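You operate a simulated robot arm through the tools that you are given. There is no shell and no other tool.

Carry out the task below with a simulated robot arm. There is one attempt and no reset: what you move stays moved.

## Task
Polish the dull bloom off the upturned bucket, then wax that patch.
Fine: polish on the pad, wax on the yellow cloth; put both back. Set down upright: polishing pad. A coat counts when it lies all over at full strength: go over it till it gets no stronger. What is to be rubbed or washed off counts as gone when no trace of it is left.

It is judged by the outcome, as a careful person would: the job done as asked, and still so three seconds after it is handed in. It fails if anything else is knocked over, pushed out of place, dropped, spilled or broken. Flat cloth is picked up by pressing the open fingertips on it (5 to 10 N) and closing them slowly along it; thin cloth reads only 2 to 8 mm in the jaws.

## Robot
A 6-joint arm with a two-finger gripper, fixed in place. Base frame: the origin is at the foot of the arm, x ahead of it, y to its left, z up. Units: m, rad, N and s.
Its first joint turns from -2.897 to 2.897 rad. Payload 2.45 kg.
The TCP is the grasp point between the finger pads, 0.02 m short of the fingertips. In the tool frame z runs along the fingers and y along their closing line. Largest opening 0.14 m; the body of the gripper starts 0.168 m behind the TCP.
Orientation is told as [roll, pitch, yaw] about the base's x, y, z axes, in that order, counted from this pose: with the fingers straight down and closing along the base's y, the tool's x points along the base's -x, its y along +y and its z along -z.

## Interface
- The arm moves only by the tool play_rows. Its argument "deltas" is a list of rows, each a list of 6 numbers: the shift along the base's x, y, z in units of 20 mm (1.0 is 20 mm), then the turn, a rotation vector about the base's x, y, z in units of 5 degrees (1.0 is 5 degrees). In form: [[x, y, z, wx, wy, wz], ...]. A call has 1 to 20 rows; each row shifts and turns the commanded pose from where the row before left it. "grip" is the finger opening in m, from 0 to 0.14, set as the call begins (left out, the last holds). A call with a number of a shift or a turn outside -1 to 1 is refused whole. A row lasts 0.2 s, in which the tool goes at most 0.05 m and 0.15 rad; a call with a longer step from one row to the next is refused whole, and so is a gripper value outside its range. A pose out of reach is approached as far as the arm can. The call stops where the force on the tool passes 40 N (or 10 N more than at its start, if that is more) or the arm is blocked; 0.2 s more then pass. The fingers move at their own pace (about 0.045 m/s each) and stop on an object; they squeeze with about 44 N. The grip force told is the motor's: it shows also when the fingers shut on nothing. Time passes only in rows, and 0.2 s behind the last, so rows that do not move let the fingers close. It gives the time, the measured TCP pose, the force on the tool (base axes), the opening and the grip force at its end, in the units of the frame above (readings bear some noise), with the torque about the TCP (base axes, N m) and any sound that the robot's microphone picked up.
- Cameras (640 x 400 px; columns grow to the right, rows downward): "scene" is fixed at [0.0477, -0.4991, 1.8365]; the picture's right is [0.68, -0.74, 0.00], its down [-0.43, -0.40, -0.81] and it looks along [0.60, 0.55, -0.59] (base axes); focal length 334 px, centre (320, 200). "wrist" rides on the gripper at [0.078, 0.011, -0.209] in the tool frame; the picture's right is [-0.14, 0.99, 0.00], its down [-0.92, -0.13, -0.37] and it looks along [-0.36, -0.05, 0.93] (tool axes); focal length 280 px, centre (320, 200). There is no depth. A picture from a camera that has moved, and an enlarged one, comes with that camera's place and axes in the base frame and with its lens.
- camera(camera): a new picture of that camera. No time passes.
- close_up(camera, box): a new picture of the part [left, top, right, bottom] of that camera's present view, enlarged. No time passes.
- job_done(): hands the job in; it is judged then, once.

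Nothing tells you positions but the pictures and the camera data. Unless the task says otherwise, let go and move clear before handing in.

The tools are called as a command line: name --pt "numbers of a row" for each row, then --argument value for the rest, lists and objects as JSON in quotes. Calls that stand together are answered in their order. play_rows: Moves the arm, as the interface text tells. Its arguments: {"type":"object","properties":{"deltas":{"type":"array","items":{"type":"array","items":{"type":"number"}}},"grip":{"type":"number"}},"required":["deltas"]} The other tools are called the same way: camera (camera) takes a picture; close_up (camera, box) takes an enlarged picture of a part of a camera's view; job_done () hands the job in.

At the start:

```text
clock: 0.0
position: [0.6457, 0.2498, 1.3396]
orientation: [0.002, -0.003, 0.0]
wrist_force: [-0.5, -0.4, 0.3]
wrist_torque: [0.01, 0.04, 0.04]
gripper_width: 0.14
grasp_force: 0.0
```

scene: 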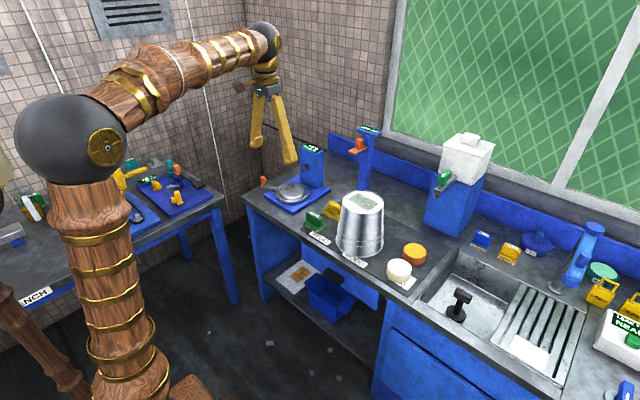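
wrist: 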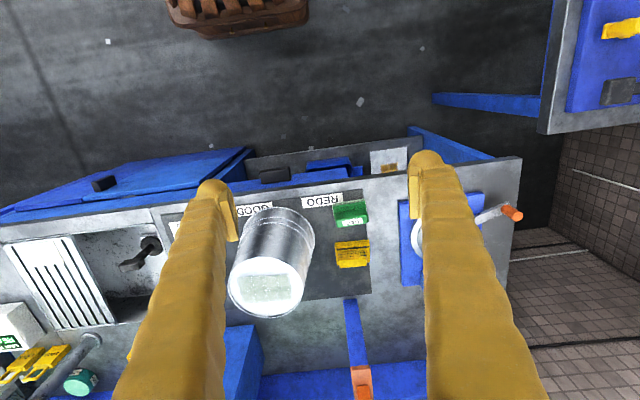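

I see a workbench with an upturned metal bucket with a dull patch on top, plus sponges/pads around it. I'll take enlarged pictures to identify the pad, the yellow cloth, polish and wax.

close_up --camera "scene" --box '[240, 120, 440, 300]'

close_up --camera "scene" --box '[420, 200, 640, 400]'

close_up --camera "scene" --box '[0, 140, 240, 310]'

close_up --camera "wrist" --box '[160, 140, 540, 400]'

close_up --camera "scene" --box '[240, 230, 400, 350]'

```text
2.22 times, centred on (340, 210) of scene
camera zoom: at [0.0477, -0.4991, 1.8365], right [0.68, -0.74, 0.0], down [-0.43, -0.4, -0.81], along [0.6, 0.55, -0.59], focal length 742 px, centre (276, 178)
```

zoom: 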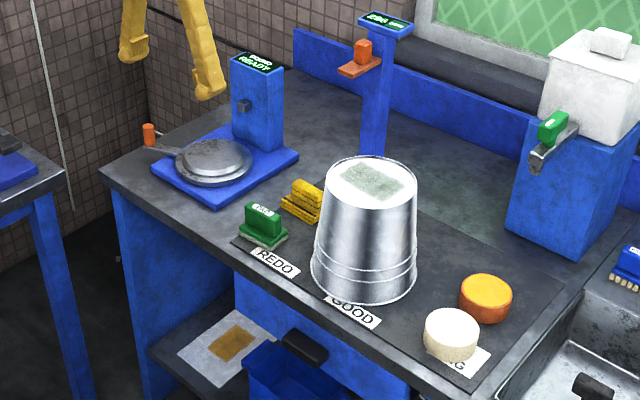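

```text
2.00 times, centred on (530, 300) of scene
camera zoom: at [0.0477, -0.4991, 1.8365], right [0.68, -0.74, 0.0], down [-0.43, -0.4, -0.81], along [0.6, 0.55, -0.59], focal length 668 px, centre (-100, 0)
```

zoom: 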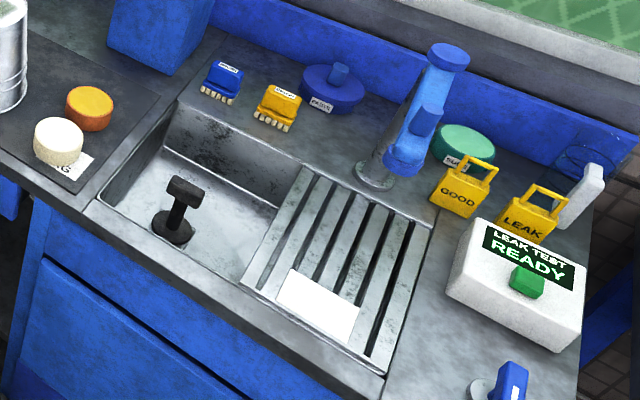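

```text
2.35 times, centred on (120, 225) of scene
camera zoom: at [0.0477, -0.4991, 1.8365], right [0.68, -0.74, 0.0], down [-0.43, -0.4, -0.81], along [0.6, 0.55, -0.59], focal length 785 px, centre (791, 141)
```

zoom: 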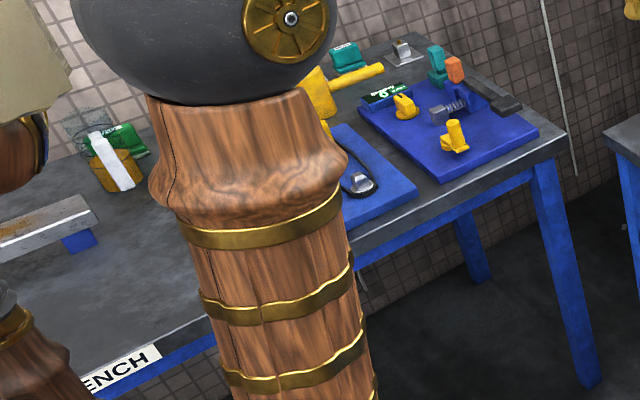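

```text
1.54 times, centred on (350, 270) of wrist
camera zoom: at [0.5669, 0.2593, 1.549], right [0.14, 0.99, 0.0], down [0.92, -0.13, 0.37], along [0.37, -0.05, -0.93], focal length 431 px, centre (274, 92)
```

zoom: 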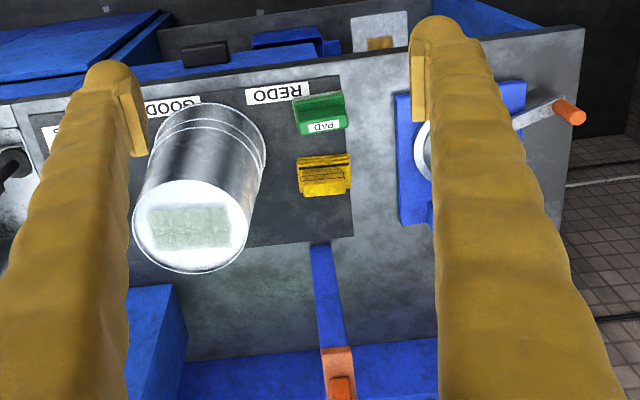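

```text
3.33 times, centred on (320, 290) of scene
camera zoom: at [0.0477, -0.4991, 1.8365], right [0.68, -0.74, 0.0], down [-0.43, -0.4, -0.81], along [0.6, 0.55, -0.59], focal length 1112 px, centre (320, -100)
```

zoom: 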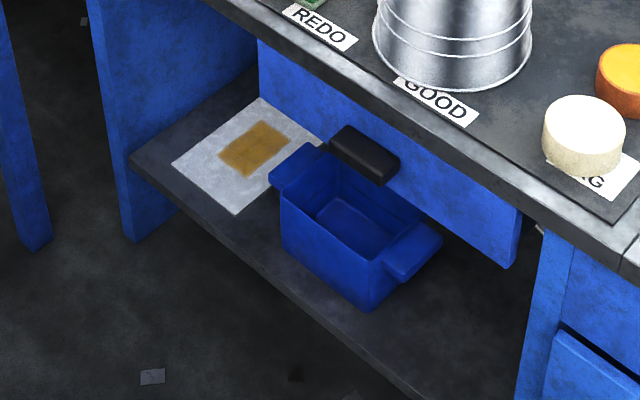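

The bench is in front of the arm at about z 0.88. The green pad with its handle sits near (0.87, 0.30), with the yellow item beside it. The bucket top is near (0.94, 0.09, 1.07). I'll move down for a closer view before touching anything.

play_rows --pt "0.2 0.2 -0.9 0 0 0" --pt "0.2 0.2 -0.9 0 0 0" --pt "0.2 0.2 -0.9 0 0 0" --pt "0.2 0.2 -0.9 0 0 0" --pt "0.2 0.2 -0.9 0 0 0" --pt "0.2 0.2 -0.9 0 0 0" --pt "0.2 0.2 -0.9 0 0 0" --pt "0.2 0.2 -0.9 0 0 0" --pt "0.2 0.2 -0.9 0 0 0" --pt "0.2 0.2 -0.9 0 0 0"

camera --camera "wrist"

camera --camera "scene"

```text
clock: 2.2
position: [0.6864, 0.2907, 1.1602]
orientation: [0.002, -0.002, -0.001]
wrist_force: [-0.8, -0.4, -0.3]
wrist_torque: [0.0, 0.0, 0.01]
gripper_width: 0.14
grasp_force: 0.1
```

```text
taken
camera wrist: at [0.6075, 0.2994, 1.3691], right [0.14, 0.99, 0.0], down [0.92, -0.13, 0.37], along [0.37, -0.05, -0.93], focal length 280 px, centre (320, 200)
```

wrist: 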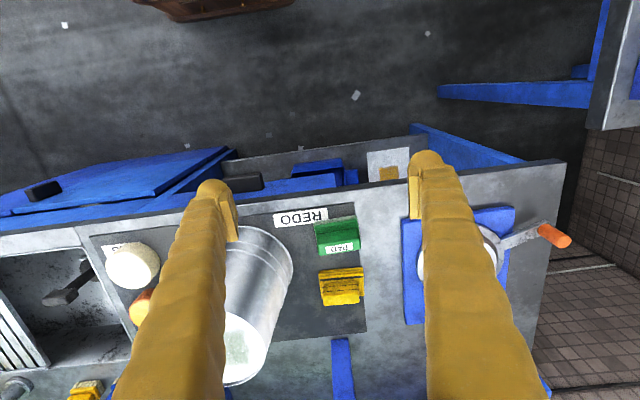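

```text
taken
```

scene: 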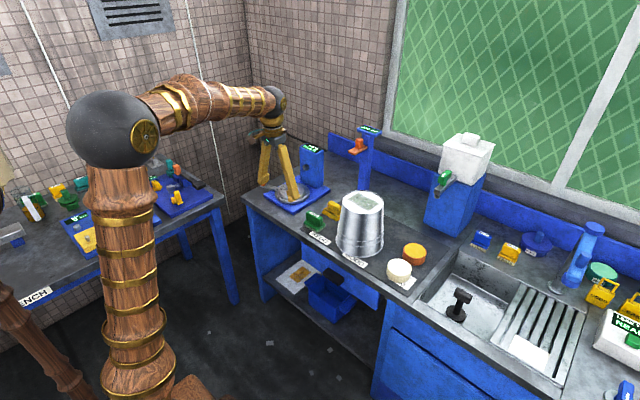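

close_up --camera "wrist" --box '[260, 190, 420, 320]'

close_up --camera "wrist" --box '[80, 200, 240, 340]'

close_up --camera "scene" --box '[290, 180, 350, 240]'

close_up --camera "scene" --box '[370, 230, 440, 300]'

close_up --camera "scene" --box '[325, 180, 395, 265]'

```text
3.08 times, centred on (340, 255) of wrist
camera zoom: at [0.6075, 0.2994, 1.3691], right [0.14, 0.99, 0.0], down [0.92, -0.13, 0.37], along [0.37, -0.05, -0.93], focal length 863 px, centre (258, 31)
```

zoom: 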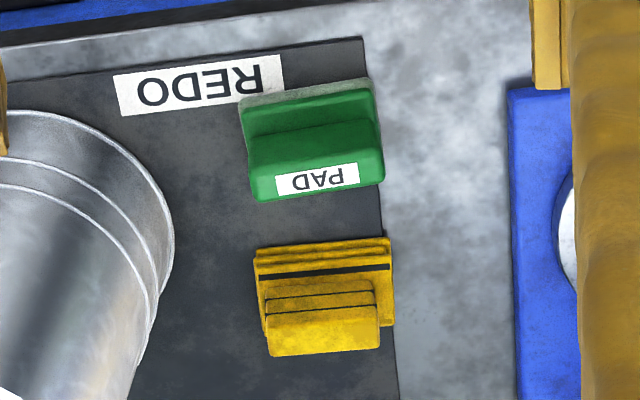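

```text
2.86 times, centred on (160, 270) of wrist
camera zoom: at [0.6075, 0.2994, 1.3691], right [0.14, 0.99, 0.0], down [0.92, -0.13, 0.37], along [0.37, -0.05, -0.93], focal length 801 px, centre (777, 0)
```

zoom: 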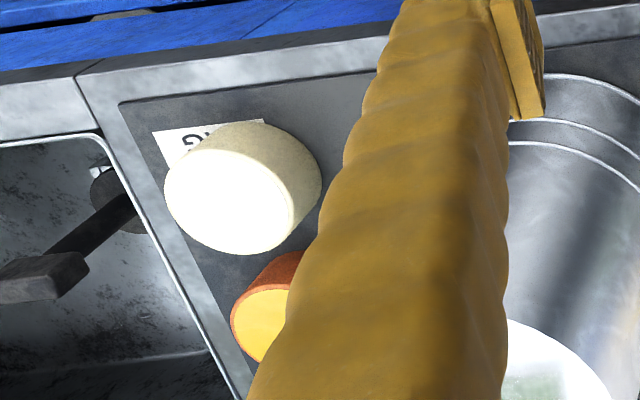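

```text
6.67 times, centred on (320, 210) of scene
camera zoom: at [0.0477, -0.4991, 1.8365], right [0.68, -0.74, 0.0], down [-0.43, -0.4, -0.81], along [0.6, 0.55, -0.59], focal length 2225 px, centre (320, 133)
```

zoom: 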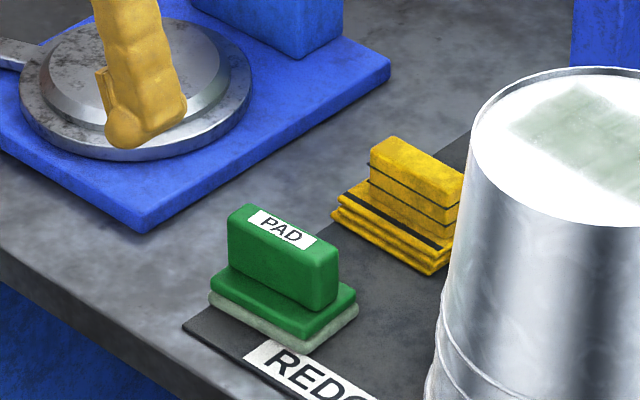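

```text
5.71 times, centred on (405, 265) of scene
camera zoom: at [0.0477, -0.4991, 1.8365], right [0.68, -0.74, 0.0], down [-0.43, -0.4, -0.81], along [0.6, 0.55, -0.59], focal length 1907 px, centre (-166, -171)
```

zoom: 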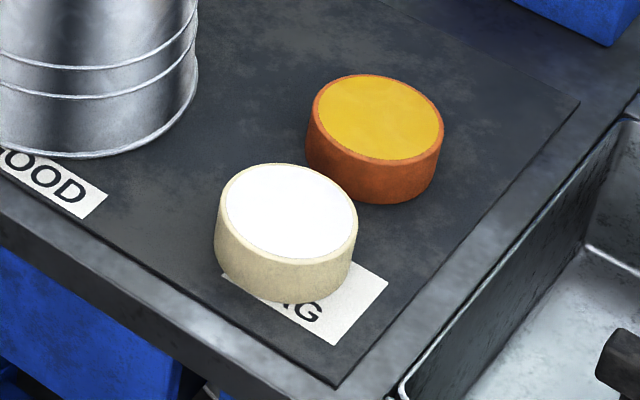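

```text
4.71 times, centred on (360, 222) of scene
camera zoom: at [0.0477, -0.4991, 1.8365], right [0.68, -0.74, 0.0], down [-0.43, -0.4, -0.81], along [0.6, 0.55, -0.59], focal length 1571 px, centre (132, 94)
```

zoom: 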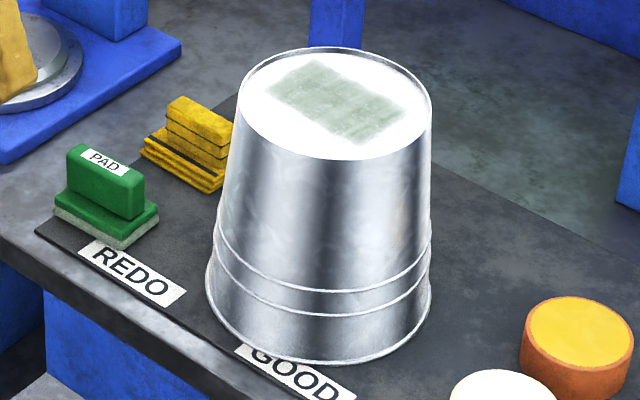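

The cream tin (white paste) sits near (0.85, -0.15) and the orange tin (yellow paste) near (0.96, -0.15). I'll go across and look for labels before using either.

play_rows --pt "0 -1 0 0 0 0" --pt "0 -1 0 0 0 0" --pt "0 -1 0 0 0 0" --pt "0 -1 0 0 0 0" --pt "0 -1 0 0 0 0" --pt "0 -1 0 0 0 0" --pt "0 -1 0 0 0 0" --pt "0 -1 0 0 0 0" --pt "0 -1 0 0 0 0" --pt "0 -1 0 0 0 0" --pt "0 -1 0 0 0 0" --pt "0 -1 0 0 0 0" --pt "0 -1 0 0 0 0" --pt "0 -1 0 0 0 0" --pt "0 -1 0 0 0 0" --pt "0 -1 0 0 0 0" --pt "0 -1 0 0 0 0" --pt "0 -1 0 0 0 0" --pt "0 -1 0 0 0 0" --pt "0 -1 0 0 0 0"

camera --camera "wrist"

close_up --camera "wrist" --box '[240, 180, 420, 340]'

close_up --camera "scene" --box '[290, 180, 440, 300]'

```text
clock: 6.4
position: [0.6845, -0.1109, 1.1584]
orientation: [0.004, -0.002, 0.001]
wrist_force: [0.6, -0.6, 0.0]
wrist_torque: [0.04, -0.02, 0.0]
gripper_width: 0.1403
grasp_force: 0.0
```

```text
taken
camera wrist: at [0.6069, -0.1015, 1.3692], right [0.14, 0.99, 0.0], down [0.92, -0.13, 0.37], along [0.37, -0.05, -0.93], focal length 280 px, centre (320, 200)
```

wrist: 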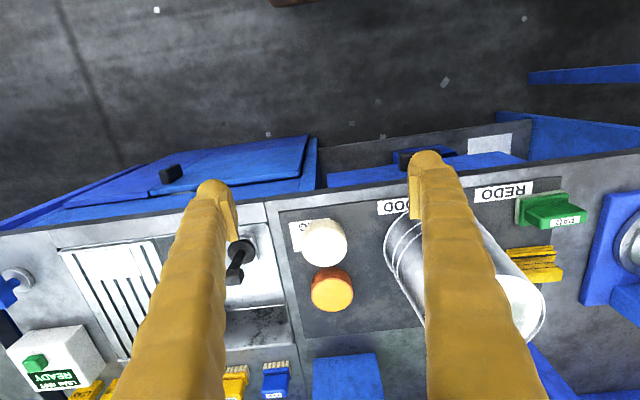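

```text
2.50 times, centred on (330, 260) of wrist
camera zoom: at [0.6069, -0.1015, 1.3692], right [0.14, 0.99, 0.0], down [0.92, -0.13, 0.37], along [0.37, -0.05, -0.93], focal length 701 px, centre (295, 50)
```

zoom: 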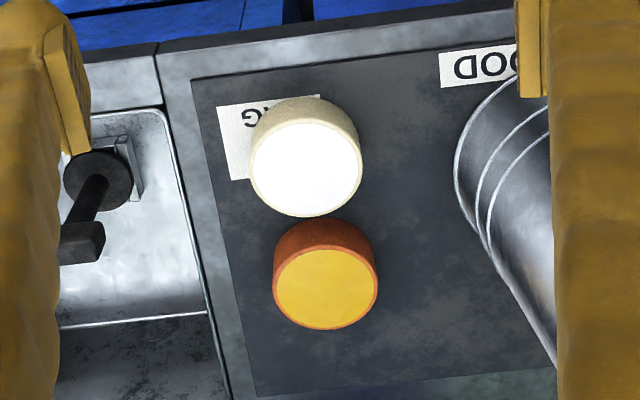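

```text
3.33 times, centred on (365, 240) of scene
camera zoom: at [0.0477, -0.4991, 1.8365], right [0.68, -0.74, 0.0], down [-0.43, -0.4, -0.81], along [0.6, 0.55, -0.59], focal length 1112 px, centre (170, 67)
```

zoom: 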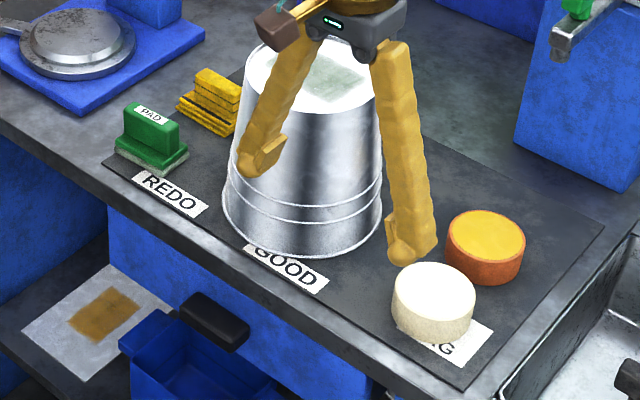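

No labels face this side. White cream is likely the polish and yellow paste the wax, but I'll turn the wrist and look at the tins from behind to check.

play_rows --pt "0.36 -0.05 0 0 0 1" --pt "0.36 -0.05 0 0 0 1" --pt "0.36 -0.05 0 0 0 1" --pt "0.36 -0.05 0 0 0 1" --pt "0.36 -0.05 0 0 0 1" --pt "0.36 -0.05 0 0 0 1" --pt "0.36 -0.05 0 0 0 1" --pt "0.36 -0.05 0 0 0 1" --pt "0.36 -0.05 0 0 0 1" --pt "0.36 -0.05 0 0 0 1" --pt "0.36 -0.05 0 0 0 1" --pt "0.36 -0.05 0 0 0 1" --pt "0.36 -0.05 0 0 0 1" --pt "0.36 -0.05 0 0 0 1" --pt "0.36 -0.05 0 0 0 1" --pt "0.36 -0.05 0 0 0 1" --pt "0.36 -0.05 0 0 0 1" --pt "0.36 -0.05 0 0 0 1"

camera --camera "wrist"

```text
clock: 10.2
position: [0.8148, -0.1282, 1.1595]
orientation: [0.001, -0.003, 1.57]
wrist_force: [0.7, -0.5, 0.4]
wrist_torque: [0.01, 0.0, -0.02]
gripper_width: 0.1399
grasp_force: 0.0
```

```text
taken
camera wrist: at [0.8046, -0.2085, 1.3689], right [-0.99, 0.14, 0.0], down [0.13, 0.92, 0.37], along [0.05, 0.37, -0.93], focal length 280 px, centre (320, 200)
```

wrist: 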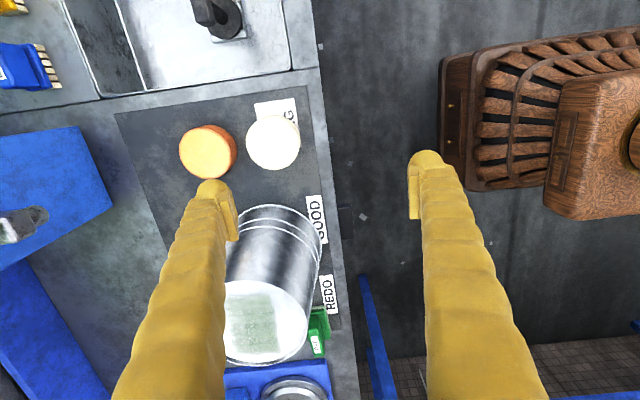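

The turn so far is fine and nothing is near the fingers. I'll carry on to a half turn for the rear view of the tins.

play_rows --pt "0.36 -0.05 0 0 0 1" --pt "0.36 -0.05 0 0 0 1" --pt "0.36 -0.05 0 0 0 1" --pt "0.36 -0.05 0 0 0 1" --pt "0.36 -0.05 0 0 0 1" --pt "0.36 -0.05 0 0 0 1" --pt "0.36 -0.05 0 0 0 1" --pt "0.36 -0.05 0 0 0 1" --pt "0.36 -0.05 0 0 0 1" --pt "0.36 -0.05 0 0 0 1" --pt "0.36 -0.05 0 0 0 1" --pt "0.36 -0.05 0 0 0 1" --pt "0.36 -0.05 0 0 0 1" --pt "0.36 -0.05 0 0 0 1" --pt "0.36 -0.05 0 0 0 1" --pt "0.36 -0.05 0 0 0 1" --pt "0.36 -0.05 0 0 0 1" --pt "0.36 -0.05 0 0 0 1"

camera --camera "wrist"

```text
clock: 14.0
position: [0.9236, -0.1354, 1.1595]
orientation: [0.009, 0.0, 2.867]
wrist_force: [-0.6, 0.0, 0.1]
wrist_torque: [0.0, 0.02, -0.04]
gripper_width: 0.1401
grasp_force: 0.2
out of reach, approached as far as the arm can: row 15, 16, 17, 18
```

```text
taken
camera wrist: at [0.9972, -0.1671, 1.3692], right [-0.4, -0.92, 0.01], down [-0.85, 0.38, 0.37], along [-0.34, 0.14, -0.93], focal length 280 px, centre (320, 200)
```

wrist: 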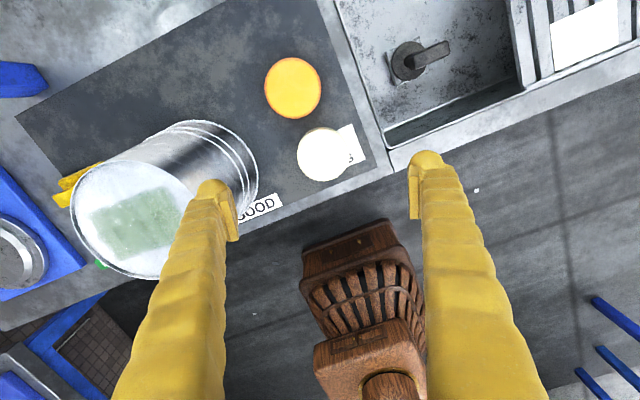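

close_up --camera "wrist" --box '[230, 30, 380, 200]'

close_up --camera "wrist" --box '[50, 110, 270, 290]'

```text
2.35 times, centred on (305, 115) of wrist
camera zoom: at [0.9972, -0.1671, 1.3692], right [-0.4, -0.92, 0.01], down [-0.85, 0.38, 0.37], along [-0.34, 0.14, -0.93], focal length 660 px, centre (355, 400)
```

zoom: 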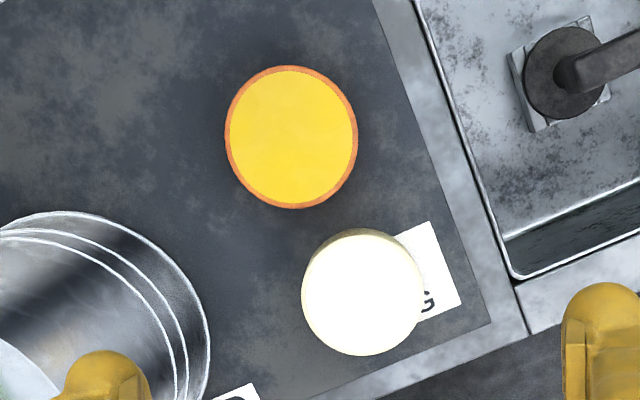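

```text
2.22 times, centred on (160, 200) of wrist
camera zoom: at [0.9972, -0.1671, 1.3692], right [-0.4, -0.92, 0.01], down [-0.85, 0.38, 0.37], along [-0.34, 0.14, -0.93], focal length 623 px, centre (676, 200)
```

zoom: 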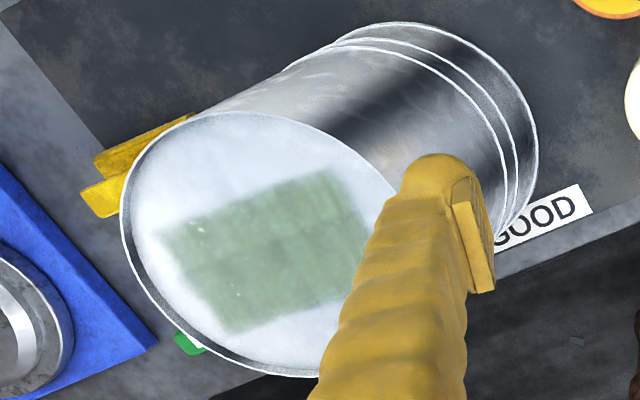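

There are no labels on any side, so I'll go by convention: white cream is the polish, yellow paste is the wax. By triangulation:

- **Cream tin:** about (0.896, -0.132), top z 0.895.
- **Orange tin:** about (1.01, -0.13).
- **Bloom patch:** x 0.91–0.98, y 0.04–0.14, at z 1.062.

I'll untwist and go over to view the pad from above.

play_rows --pt "-0.2 0.62 0 0 0 -1" --pt "-0.2 0.62 0 0 0 -1" --pt "-0.2 0.62 0 0 0 -1" --pt "-0.2 0.62 0 0 0 -1" --pt "-0.2 0.62 0 0 0 -1" --pt "-0.2 0.62 0 0 0 -1" --pt "-0.2 0.62 0 0 0 -1" --pt "-0.2 0.62 0 0 0 -1" --pt "-0.2 0.62 0 0 0 -1" --pt "-0.2 0.62 0 0 0 -1" --pt "-0.2 0.62 0 0 0 -1" --pt "-0.2 0.62 0 0 0 -1" --pt "-0.2 0.62 0 0 0 -1" --pt "-0.2 0.62 0 0 0 -1" --pt "-0.2 0.62 0 0 0 -1" --pt "-0.2 0.62 0 0 0 -1" --pt "-0.2 0.62 0 0 0 -1" --pt "-0.2 0.62 0 0 0 -1"

play_rows --pt "-0.2 0.62 0 0 0 -1" --pt "-0.2 0.62 0 0 0 -1" --pt "-0.2 0.62 0 0 0 -1" --pt "-0.2 0.62 0 0 0 -1" --pt "-0.2 0.62 0 0 0 -1" --pt "-0.2 0.62 0 0 0 -1" --pt "-0.2 0.62 0 0 0 -1" --pt "-0.2 0.62 0 0 0 -1" --pt "-0.2 0.62 0 0 0 -1" --pt "-0.2 0.62 0 0 0 -1" --pt "-0.2 0.62 0 0 0 -1" --pt "-0.2 0.62 0 0 0 -1" --pt "-0.2 0.62 0 0 0 -1" --pt "-0.2 0.62 0 0 0 -1" --pt "-0.2 0.62 0 0 0 -1" --pt "-0.2 0.62 0 0 0 -1" --pt "-0.2 0.62 0 0 0 -1" --pt "-0.2 0.62 0 0 0 -1" --pt "0 0 0 0 0 0"

camera --camera "wrist"

```text
clock: 17.8
position: [0.8529, 0.089, 1.1605]
orientation: [0.008, 0.0, 1.294]
wrist_force: [-0.8, 0.7, -0.7]
wrist_torque: [0.05, 0.01, 0.03]
gripper_width: 0.1402
grasp_force: 0.2
```

```text
clock: 21.8
position: [0.7799, 0.3102, 1.1599]
orientation: [0.009, -0.001, -0.278]
wrist_force: [0.5, 0.0, -0.3]
wrist_torque: [-0.01, -0.01, -0.01]
gripper_width: 0.1399
grasp_force: 0.2
```

```text
taken
camera wrist: at [0.7083, 0.3397, 1.3695], right [0.4, 0.92, 0.01], down [0.85, -0.38, 0.37], along [0.34, -0.14, -0.93], focal length 280 px, centre (320, 200)
```

wrist: 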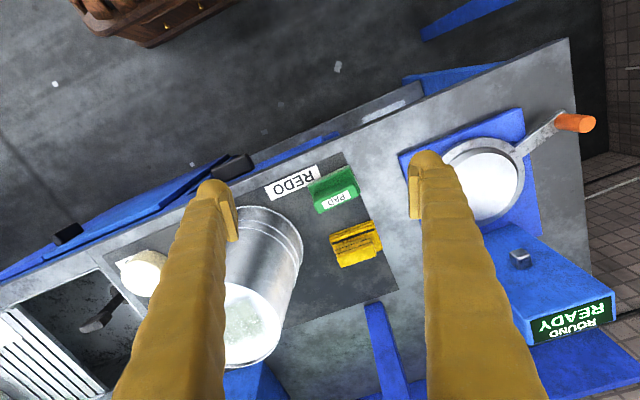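

The command was clipped at the wrist limit, so the yaw is now -0.278. I'll correct that, come lower and look at the pad straight on.

play_rows --pt "0.2 -0.15 -0.6 -0.03 0 0.8" --pt "0.2 -0.15 -0.6 -0.03 0 0.8" --pt "0.2 -0.1 -0.6 -0.03 0 0.8" --pt "0.2 -0.1 -0.6 -0.01 0 0.79" --pt "0 0 0 0 0 0"

camera --camera "wrist"

close_up --camera "wrist" --box '[240, 150, 420, 300]'

close_up --camera "scene" --box '[290, 180, 350, 240]'

```text
clock: 23.0
position: [0.7982, 0.3017, 1.1118]
orientation: [-0.001, -0.001, 0.004]
wrist_force: [0.2, 0.0, 1.4]
wrist_torque: [-0.02, 0.01, 0.01]
gripper_width: 0.1399
grasp_force: 0.0
```

```text
taken
camera wrist: at [0.719, 0.3108, 1.3209], right [0.13, 0.99, 0.0], down [0.92, -0.12, 0.37], along [0.37, -0.05, -0.93], focal length 280 px, centre (320, 200)
```

wrist: 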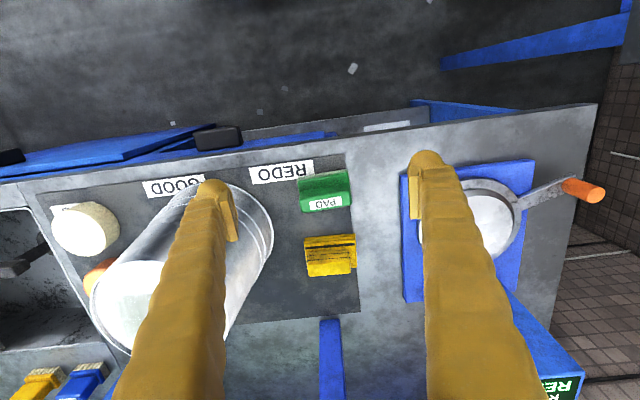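

```text
2.67 times, centred on (330, 225) of wrist
camera zoom: at [0.719, 0.3108, 1.3209], right [0.13, 0.99, 0.0], down [0.92, -0.12, 0.37], along [0.37, -0.05, -0.93], focal length 748 px, centre (293, 133)
```

zoom: 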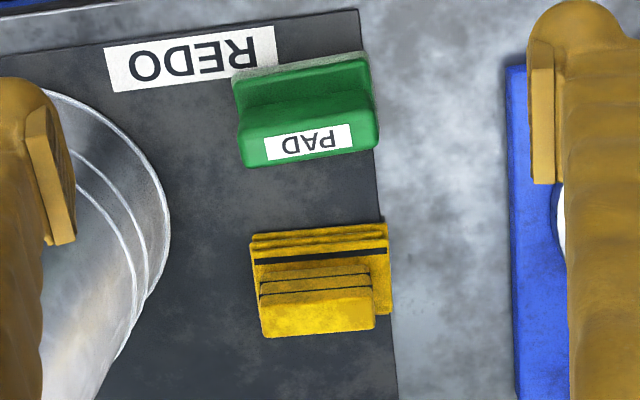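

```text
6.67 times, centred on (320, 210) of scene
camera zoom: at [0.0477, -0.4991, 1.8365], right [0.68, -0.74, 0.0], down [-0.43, -0.4, -0.81], along [0.6, 0.55, -0.59], focal length 2225 px, centre (320, 133)
```

zoom: 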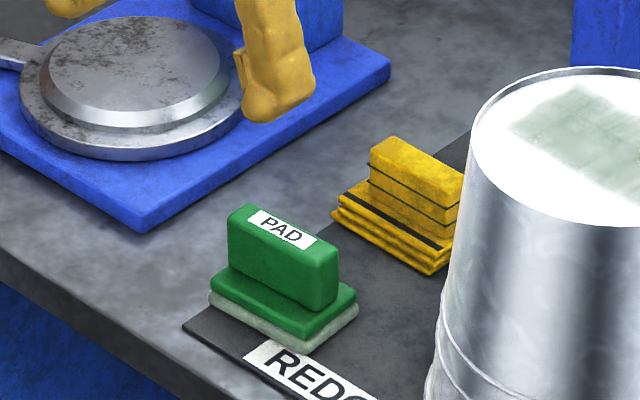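

The pad lies along y, its handle top near (0.885, 0.297, 0.92), with the bench at about z 0.85. I'll move over it with open fingers and look again before closing.

play_rows --pt "0.75 -0.04 -0.9 0 0 0" --pt "0.75 -0.04 -0.9 0 0 0" --pt "0.75 -0.04 -0.9 0 0 0" --pt "0.7 -0.04 -0.9 0 0 0" --pt "0.7 -0.04 -0.9 0 0 0" --pt "0.7 -0.04 -0.9 0 0 0" --pt "0 0 -0.9 0 0 0" --pt "0 0 0 0 0 0"

camera --camera "wrist"

close_up --camera "scene" --box '[280, 170, 360, 240]'

```text
clock: 24.8
position: [0.8834, 0.2973, 0.9863]
orientation: [0.0, -0.002, 0.002]
wrist_force: [-1.0, 0.8, -1.0]
wrist_torque: [-0.01, -0.02, 0.0]
gripper_width: 0.1403
grasp_force: 0.1
```

```text
taken
camera wrist: at [0.8053, 0.3064, 1.1947], right [0.14, 0.99, 0.0], down [0.92, -0.13, 0.37], along [0.37, -0.05, -0.93], focal length 280 px, centre (320, 200)
```

wrist: 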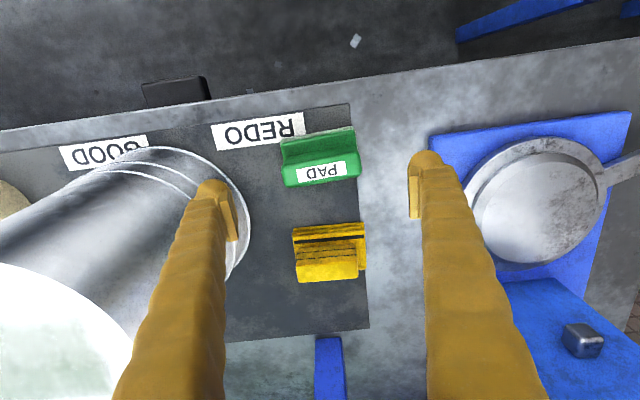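

```text
5.71 times, centred on (320, 205) of scene
camera zoom: at [0.0477, -0.4991, 1.8365], right [0.68, -0.74, 0.0], down [-0.43, -0.4, -0.81], along [0.6, 0.55, -0.59], focal length 1907 px, centre (320, 171)
```

zoom: 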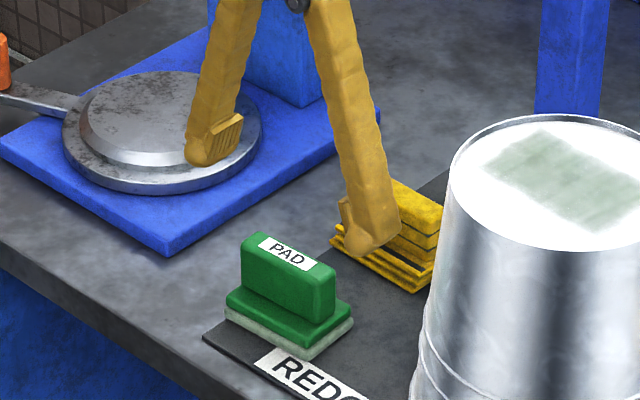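

The tool is right over the handle, so I'll descend to grasp height (TCP about 0.907), fingers around the ends of the handle.

play_rows --pt "0 0 -0.8 0 0 0" --pt "0 0 -0.8 0 0 0" --pt "0 0 -0.8 0 0 0" --pt "0 0 -0.8 0 0 0" --pt "0 0 -0.7 0 0 0" --pt "0 0 0 0 0 0"

camera --camera "wrist"

close_up --camera "scene" --box '[280, 170, 360, 240]'

```text
clock: 26.2
position: [0.8843, 0.2955, 0.9055]
orientation: [0.001, -0.001, 0.002]
wrist_force: [0.9, -0.3, 0.6]
wrist_torque: [0.01, 0.02, 0.01]
gripper_width: 0.14
grasp_force: 0.0
```

```text
taken
camera wrist: at [0.8063, 0.3052, 1.1163], right [0.14, 0.99, 0.0], down [0.92, -0.13, 0.37], along [0.37, -0.05, -0.93], focal length 280 px, centre (320, 200)
```

wrist: 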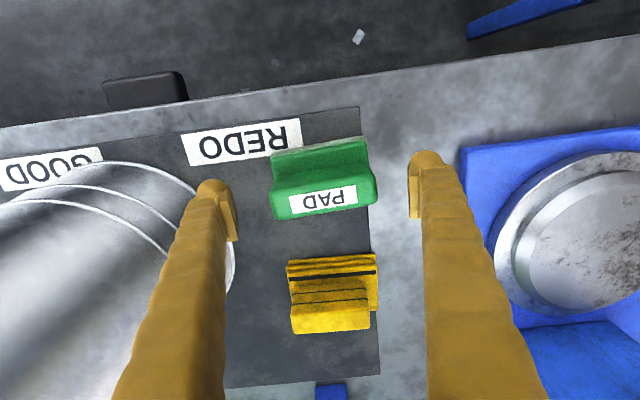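

```text
5.71 times, centred on (320, 205) of scene
camera zoom: at [0.0477, -0.4991, 1.8365], right [0.68, -0.74, 0.0], down [-0.43, -0.4, -0.81], along [0.6, 0.55, -0.59], focal length 1907 px, centre (320, 171)
```

zoom: 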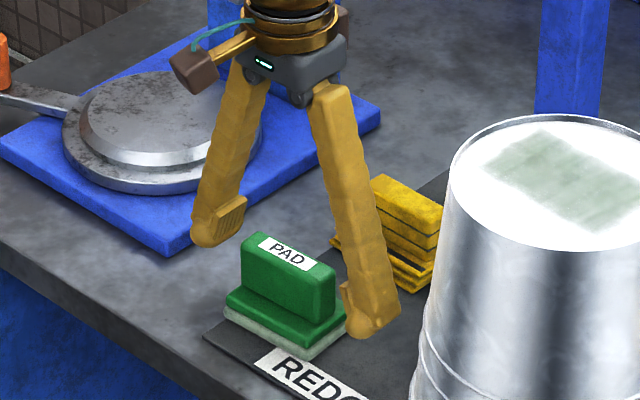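

Alignment is good; the handle is only about 3 mm off in y, which I'll trim. Then I close.

play_rows --pt "0 0.15 0 0 0 0" --pt "0 0 0 0 0 0"

play_rows --pt "0 0 0 0 0 0" --pt "0 0 0 0 0 0" --pt "0 0 0 0 0 0" --pt "0 0 0 0 0 0" --pt "0 0 0 0 0 0" --pt "0 0 0 0 0 0" --pt "0 0 0 0 0 0" --grip 0.0

camera --camera "wrist"

close_up --camera "scene" --box '[280, 170, 360, 240]'

```text
clock: 26.8
position: [0.8838, 0.2992, 0.9072]
orientation: [0.0, -0.003, 0.001]
wrist_force: [1.2, 0.1, 0.2]
wrist_torque: [0.04, -0.02, -0.02]
gripper_width: 0.1401
grasp_force: 0.2
```

```text
clock: 28.4
position: [0.8852, 0.3001, 0.9072]
orientation: [0.0, -0.002, 0.001]
wrist_force: [-0.6, -0.7, 3.7]
wrist_torque: [-0.02, 0.04, 0.16]
gripper_width: 0.086
grasp_force: 44.0
```

```text
taken
camera wrist: at [0.8062, 0.3086, 1.1162], right [0.14, 0.99, 0.0], down [0.92, -0.13, 0.37], along [0.37, -0.05, -0.93], focal length 280 px, centre (320, 200)
```

wrist: 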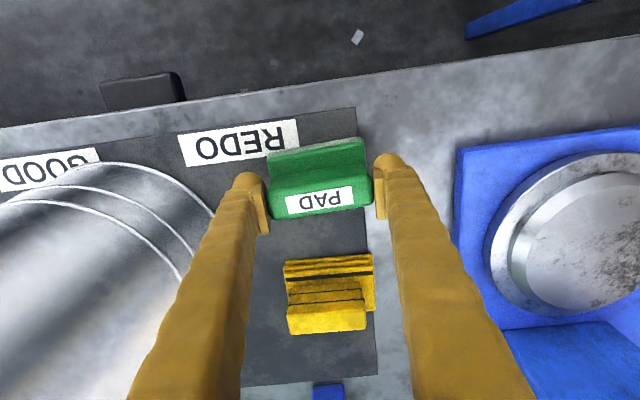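

```text
5.71 times, centred on (320, 205) of scene
camera zoom: at [0.0477, -0.4991, 1.8365], right [0.68, -0.74, 0.0], down [-0.43, -0.4, -0.81], along [0.6, 0.55, -0.59], focal length 1907 px, centre (320, 171)
```

zoom: 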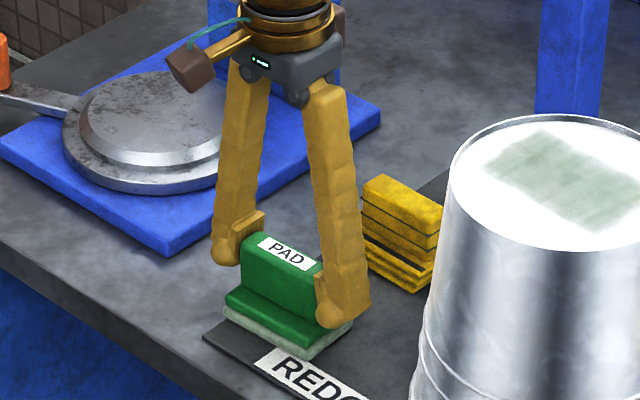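

The pad is gripped (0.086 m). Its home pose is TCP (0.885, 0.300, 0.907), which I'll use to put it back. Now I'll lift and carry it over to the cream tin.

play_rows --pt "0 0 0.4 0 0 0" --pt "0 0 0.8 0 0 0" --pt "0 0 1 0 0 0" --pt "0 0 1 0 0 0" --pt "0 0 1 0 0 0" --pt "0 0 1 0 0 0" --pt "0 0 1 0 0 0" --pt "0 0 1 0 0 0" --pt "0 0 1 0 0 0" --pt "0 0 1 0 0 0" --pt "0 0 1 0 0 0" --pt "0 0 1 0 0 0" --pt "0 0 1 0 0 0" --pt "0 0 1 0 0 0" --pt "0 0 0 0 0 0"

play_rows --pt "-0.5 -1 0 0 0 0" --pt "-0.5 -1 0 0 0 0" --pt "-0.5 -1 0 0 0 0" --pt "-0.5 -1 0 0 0 0" --pt "0 -1 0 0 0 0" --pt "0 -1 0 0 0 0" --pt "0 -1 0 0 0 0" --pt "0 -1 0 0 0 0" --pt "0 -1 0 0 0 0" --pt "0 -1 0 0 0 0" --pt "0 -1 0 0 0 0" --pt "0 -1 0 0 0 0" --pt "0 -1 0 0 0 0" --pt "0 -1 0 0 0 0" --pt "0 -1 0 0 0 0" --pt "0 -1 0 0 0 0" --pt "0 -1 0 0 0 0" --pt "0 -1 0 0 0 0" --pt "0 -1 0 0 0 0" --pt "0 -1 0 0 0 0"

play_rows --pt "0.4 -0.8 -0.5 0 0 0" --pt "0.4 -0.8 -1 0 0 0" --pt "0.4 0 -1 0 0 0" --pt "0.4 0 -1 0 0 0" --pt "0.4 0 -1 0 0 0" --pt "0.3 0 -1 0 0 0" --pt "0.3 0 -1 0 0 0" --pt "0 0 -1 0 0 0" --pt "0 0 0 0 0 0"

camera --camera "wrist"

camera --camera "scene"

```text
clock: 31.6
position: [0.884, 0.2998, 1.1707]
orientation: [-0.001, -0.002, 0.002]
wrist_force: [0.8, 0.0, -1.0]
wrist_torque: [-0.01, -0.03, -0.01]
gripper_width: 0.0858
grasp_force: 43.7
```

```text
clock: 35.8
position: [0.8425, -0.1016, 1.1699]
orientation: [-0.001, -0.001, 0.002]
wrist_force: [-0.6, 0.4, -0.4]
wrist_torque: [-0.01, -0.04, 0.01]
gripper_width: 0.0855
grasp_force: 43.4
```

```text
clock: 37.8
position: [0.8933, -0.1321, 1.0207]
orientation: [0.0, -0.002, 0.001]
wrist_force: [0.2, 0.0, -0.7]
wrist_torque: [0.0, 0.0, 0.02]
gripper_width: 0.0853
grasp_force: 43.9
```

```text
taken
camera wrist: at [0.816, -0.1231, 1.2294], right [0.14, 0.99, 0.0], down [0.92, -0.13, 0.37], along [0.37, -0.05, -0.93], focal length 280 px, centre (320, 200)
```

wrist: 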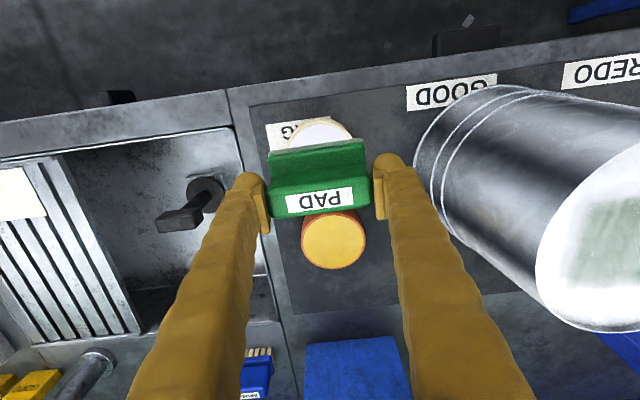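

```text
taken
```

scene: 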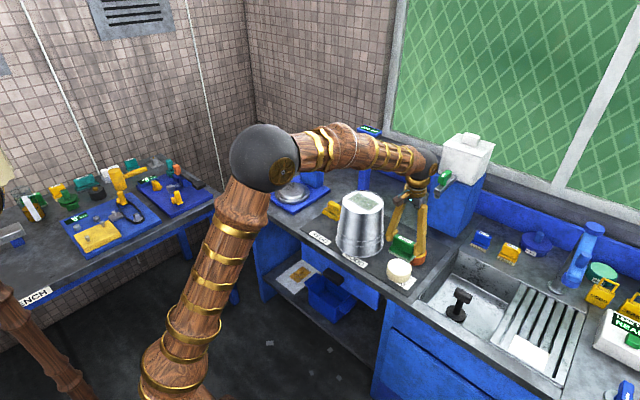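

The pad is right above the cream tin, whose white rim shows under it. I'll lower it gently and watch the force for contact.

play_rows --pt "0 0 -0.9 0 0 0" --pt "0 0 -0.9 0 0 0" --pt "0 0 -0.9 0 0 0" --pt "0 0 0 0 0 0"

play_rows --pt "0 0 -0.15 0 0 0" --pt "0 0 -0.15 0 0 0" --pt "0 0 0 0 0 0"

close_up --camera "scene" --box '[360, 210, 450, 300]'

```text
clock: 38.8
position: [0.8948, -0.1311, 0.9667]
orientation: [0.0, -0.003, 0.001]
wrist_force: [0.6, 0.3, -1.1]
wrist_torque: [-0.02, 0.0, -0.01]
gripper_width: 0.0852
grasp_force: 43.6
```

```text
clock: 39.6
position: [0.8958, -0.1326, 0.9619]
orientation: [0.001, -0.002, 0.003]
wrist_force: [0.1, -0.4, -1.3]
wrist_torque: [0.0, -0.01, 0.02]
gripper_width: 0.085
grasp_force: 43.9
```

```text
4.44 times, centred on (405, 255) of scene
camera zoom: at [0.0477, -0.4991, 1.8365], right [0.68, -0.74, 0.0], down [-0.43, -0.4, -0.81], along [0.6, 0.55, -0.59], focal length 1483 px, centre (-58, -44)
```

zoom: 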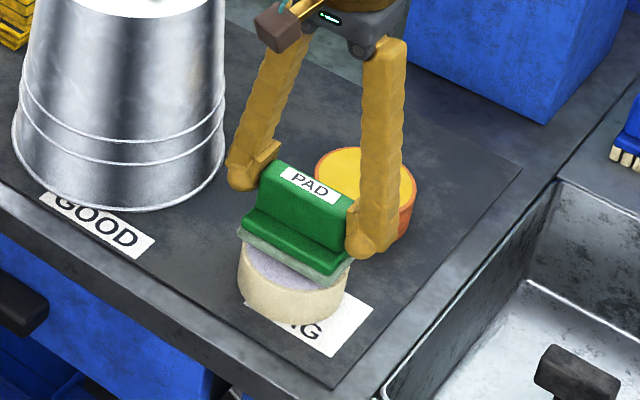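

The pad is close above the cream and slightly far in x. I'll shift back 10 mm and keep lowering in small steps.

play_rows --pt "-0.5 0 -0.1 0 0 0" --pt "0 0 -0.1 0 0 0" --pt "0 0 -0.1 0 0 0" --pt "0 0 0 0 0 0"

play_rows --pt "0 0 -0.1 0 0 0" --pt "0 0 -0.1 0 0 0" --pt "0 0 0 0 0 0"

play_rows --pt "0 0 -0.1 0 0 0" --pt "0 0 0 0 0 0"

close_up --camera "scene" --box '[360, 210, 450, 300]'

```text
clock: 40.6
position: [0.8842, -0.1321, 0.9556]
orientation: [0.001, -0.003, 0.002]
wrist_force: [0.5, 0.4, -1.3]
wrist_torque: [0.01, 0.01, -0.02]
gripper_width: 0.0851
grasp_force: 44.2
```

```text
clock: 41.4
position: [0.8849, -0.1323, 0.9511]
orientation: [-0.001, -0.002, 0.002]
wrist_force: [-0.2, 0.0, -1.9]
wrist_torque: [0.01, 0.01, 0.0]
gripper_width: 0.085
grasp_force: 44.0
```

```text
clock: 42.0
position: [0.8853, -0.1313, 0.9496]
orientation: [0.001, -0.002, 0.003]
wrist_force: [0.0, 0.1, -1.0]
wrist_torque: [-0.02, 0.01, -0.01]
gripper_width: 0.0848
grasp_force: 43.7
```

```text
4.44 times, centred on (405, 255) of scene
camera zoom: at [0.0477, -0.4991, 1.8365], right [0.68, -0.74, 0.0], down [-0.43, -0.4, -0.81], along [0.6, 0.55, -0.59], focal length 1483 px, centre (-58, -44)
```

zoom: 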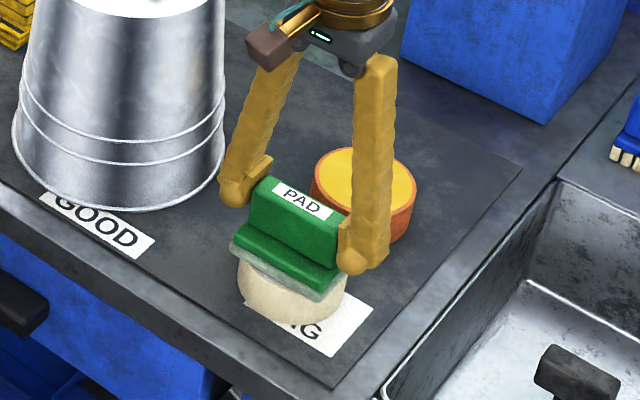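

No contact yet, so I continue down in 2 mm steps.

play_rows --pt "0.25 0 -0.1 0 0 0" --pt "0 0 -0.1 0 0 0" --pt "0 0 0 0 0 0"

play_rows --pt "0 0 -0.1 0 0 0" --pt "0 0 0 0 0 0"

play_rows --pt "0 0 -0.1 0 0 0" --pt "0 0 0 0 0 0"

close_up --camera "scene" --box '[360, 210, 450, 300]'

```text
clock: 42.8
position: [0.8901, -0.1322, 0.9485]
orientation: [-0.003, -0.005, 0.003]
wrist_force: [-0.7, -1.0, 3.7]
wrist_torque: [0.04, 0.08, 0.06]
gripper_width: 0.0852
grasp_force: 44.3
stopped in row 3: the force on the tool passed its limit at 42 N (the readings are from after the stop); the commanded pose is now the measured one
```

```text
clock: 43.4
position: [0.8922, -0.1324, 0.9482]
orientation: [-0.002, -0.007, 0.002]
wrist_force: [-0.4, -0.8, 4.5]
wrist_torque: [0.21, 0.17, 0.07]
gripper_width: 0.0848
grasp_force: 44.2
stopped in row 2: the force on the tool passed its limit at 41 N (the readings are from after the stop); the commanded pose is now the measured one
```

```text
clock: 44.0
position: [0.8929, -0.1334, 0.9486]
orientation: [-0.002, -0.009, 0.001]
wrist_force: [-0.2, -0.4, 3.9]
wrist_torque: [0.02, 0.1, 0.04]
gripper_width: 0.085
grasp_force: 44.2
stopped in row 2: the force on the tool passed its limit at 41 N (the readings are from after the stop); the commanded pose is now the measured one
```

```text
4.44 times, centred on (405, 255) of scene
camera zoom: at [0.0477, -0.4991, 1.8365], right [0.68, -0.74, 0.0], down [-0.43, -0.4, -0.81], along [0.6, 0.55, -0.59], focal length 1483 px, centre (-58, -44)
```

zoom: 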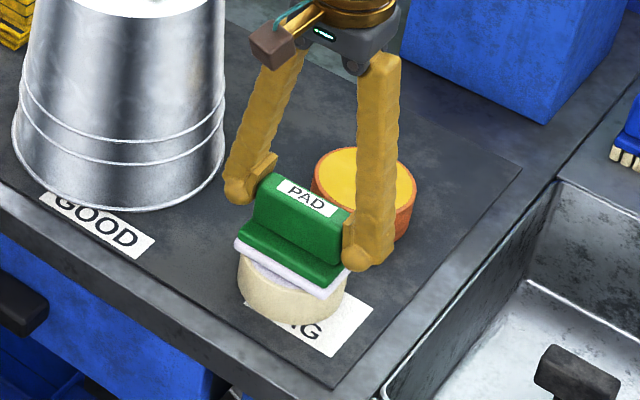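

The pad's underside has turned white, so it is loaded with polish. Contact was at TCP z 0.9485 and very stiff, so I'll use tiny steps on the bucket. Now I'll lift clear and go above the patch.

play_rows --pt "0 0 0.3 0 0.1 0" --pt "0 0 0.8 0 0 0" --pt "0 0 1 0 0 0" --pt "0 0 1 0 0 0" --pt "0 0 1 0 0 0" --pt "0 0 1 0 0 0" --pt "0 0 1 0 0 0" --pt "0 0 1 0 0 0" --pt "0 0 1 0 0 0" --pt "0 0 1 0 0 0" --pt "0 0 1 0 0 0" --pt "0 0 0.5 0 0 0" --pt "0 0 0 0 0 0"

camera --camera "wrist"

close_up --camera "scene" --box '[320, 150, 460, 300]'

```text
clock: 46.9
position: [0.8923, -0.1322, 1.159]
orientation: [0.0, 0.0, 0.0]
wrist_force: [0.6, -0.5, -1.6]
wrist_torque: [-0.04, 0.0, 0.0]
gripper_width: 0.0848
grasp_force: 43.7
```

```text
taken
camera wrist: at [0.8152, -0.1228, 1.3683], right [0.14, 0.99, 0.0], down [0.92, -0.12, 0.37], along [0.36, -0.05, -0.93], focal length 280 px, centre (320, 200)
```

wrist: 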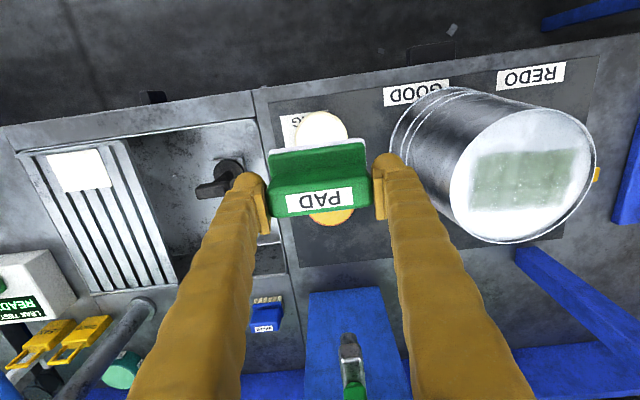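

```text
2.67 times, centred on (390, 225) of scene
camera zoom: at [0.0477, -0.4991, 1.8365], right [0.68, -0.74, 0.0], down [-0.43, -0.4, -0.81], along [0.6, 0.55, -0.59], focal length 890 px, centre (133, 133)
```

zoom: 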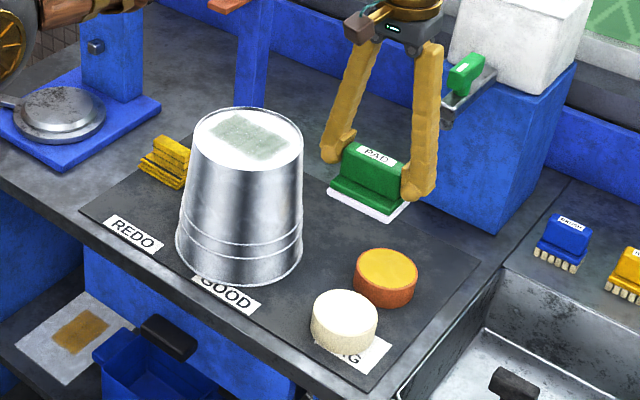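

close_up --camera "wrist" --box '[440, 90, 610, 250]'

close_up --camera "scene" --box '[330, 180, 390, 230]'

```text
2.50 times, centred on (525, 170) of wrist
camera zoom: at [0.8152, -0.1228, 1.3683], right [0.14, 0.99, 0.0], down [0.92, -0.12, 0.37], along [0.36, -0.05, -0.93], focal length 701 px, centre (-192, 275)
```

zoom: 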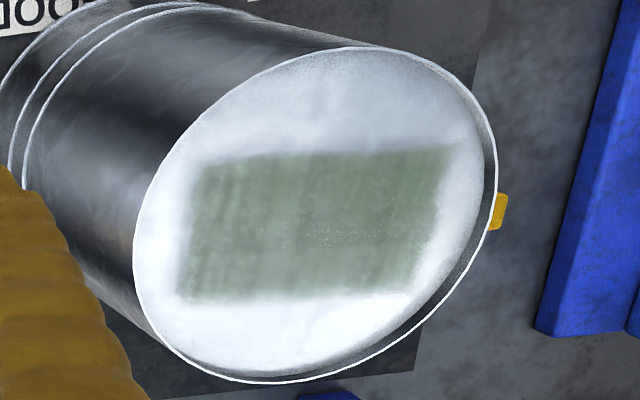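

```text
8.00 times, centred on (360, 205) of scene
camera zoom: at [0.0477, -0.4991, 1.8365], right [0.68, -0.74, 0.0], down [-0.43, -0.4, -0.81], along [0.6, 0.55, -0.59], focal length 2670 px, centre (0, 160)
```

zoom: 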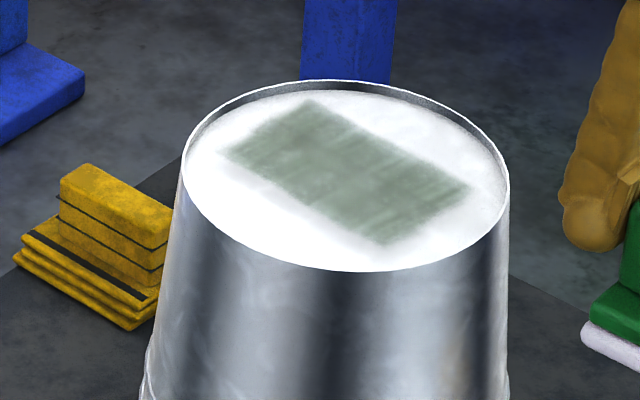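

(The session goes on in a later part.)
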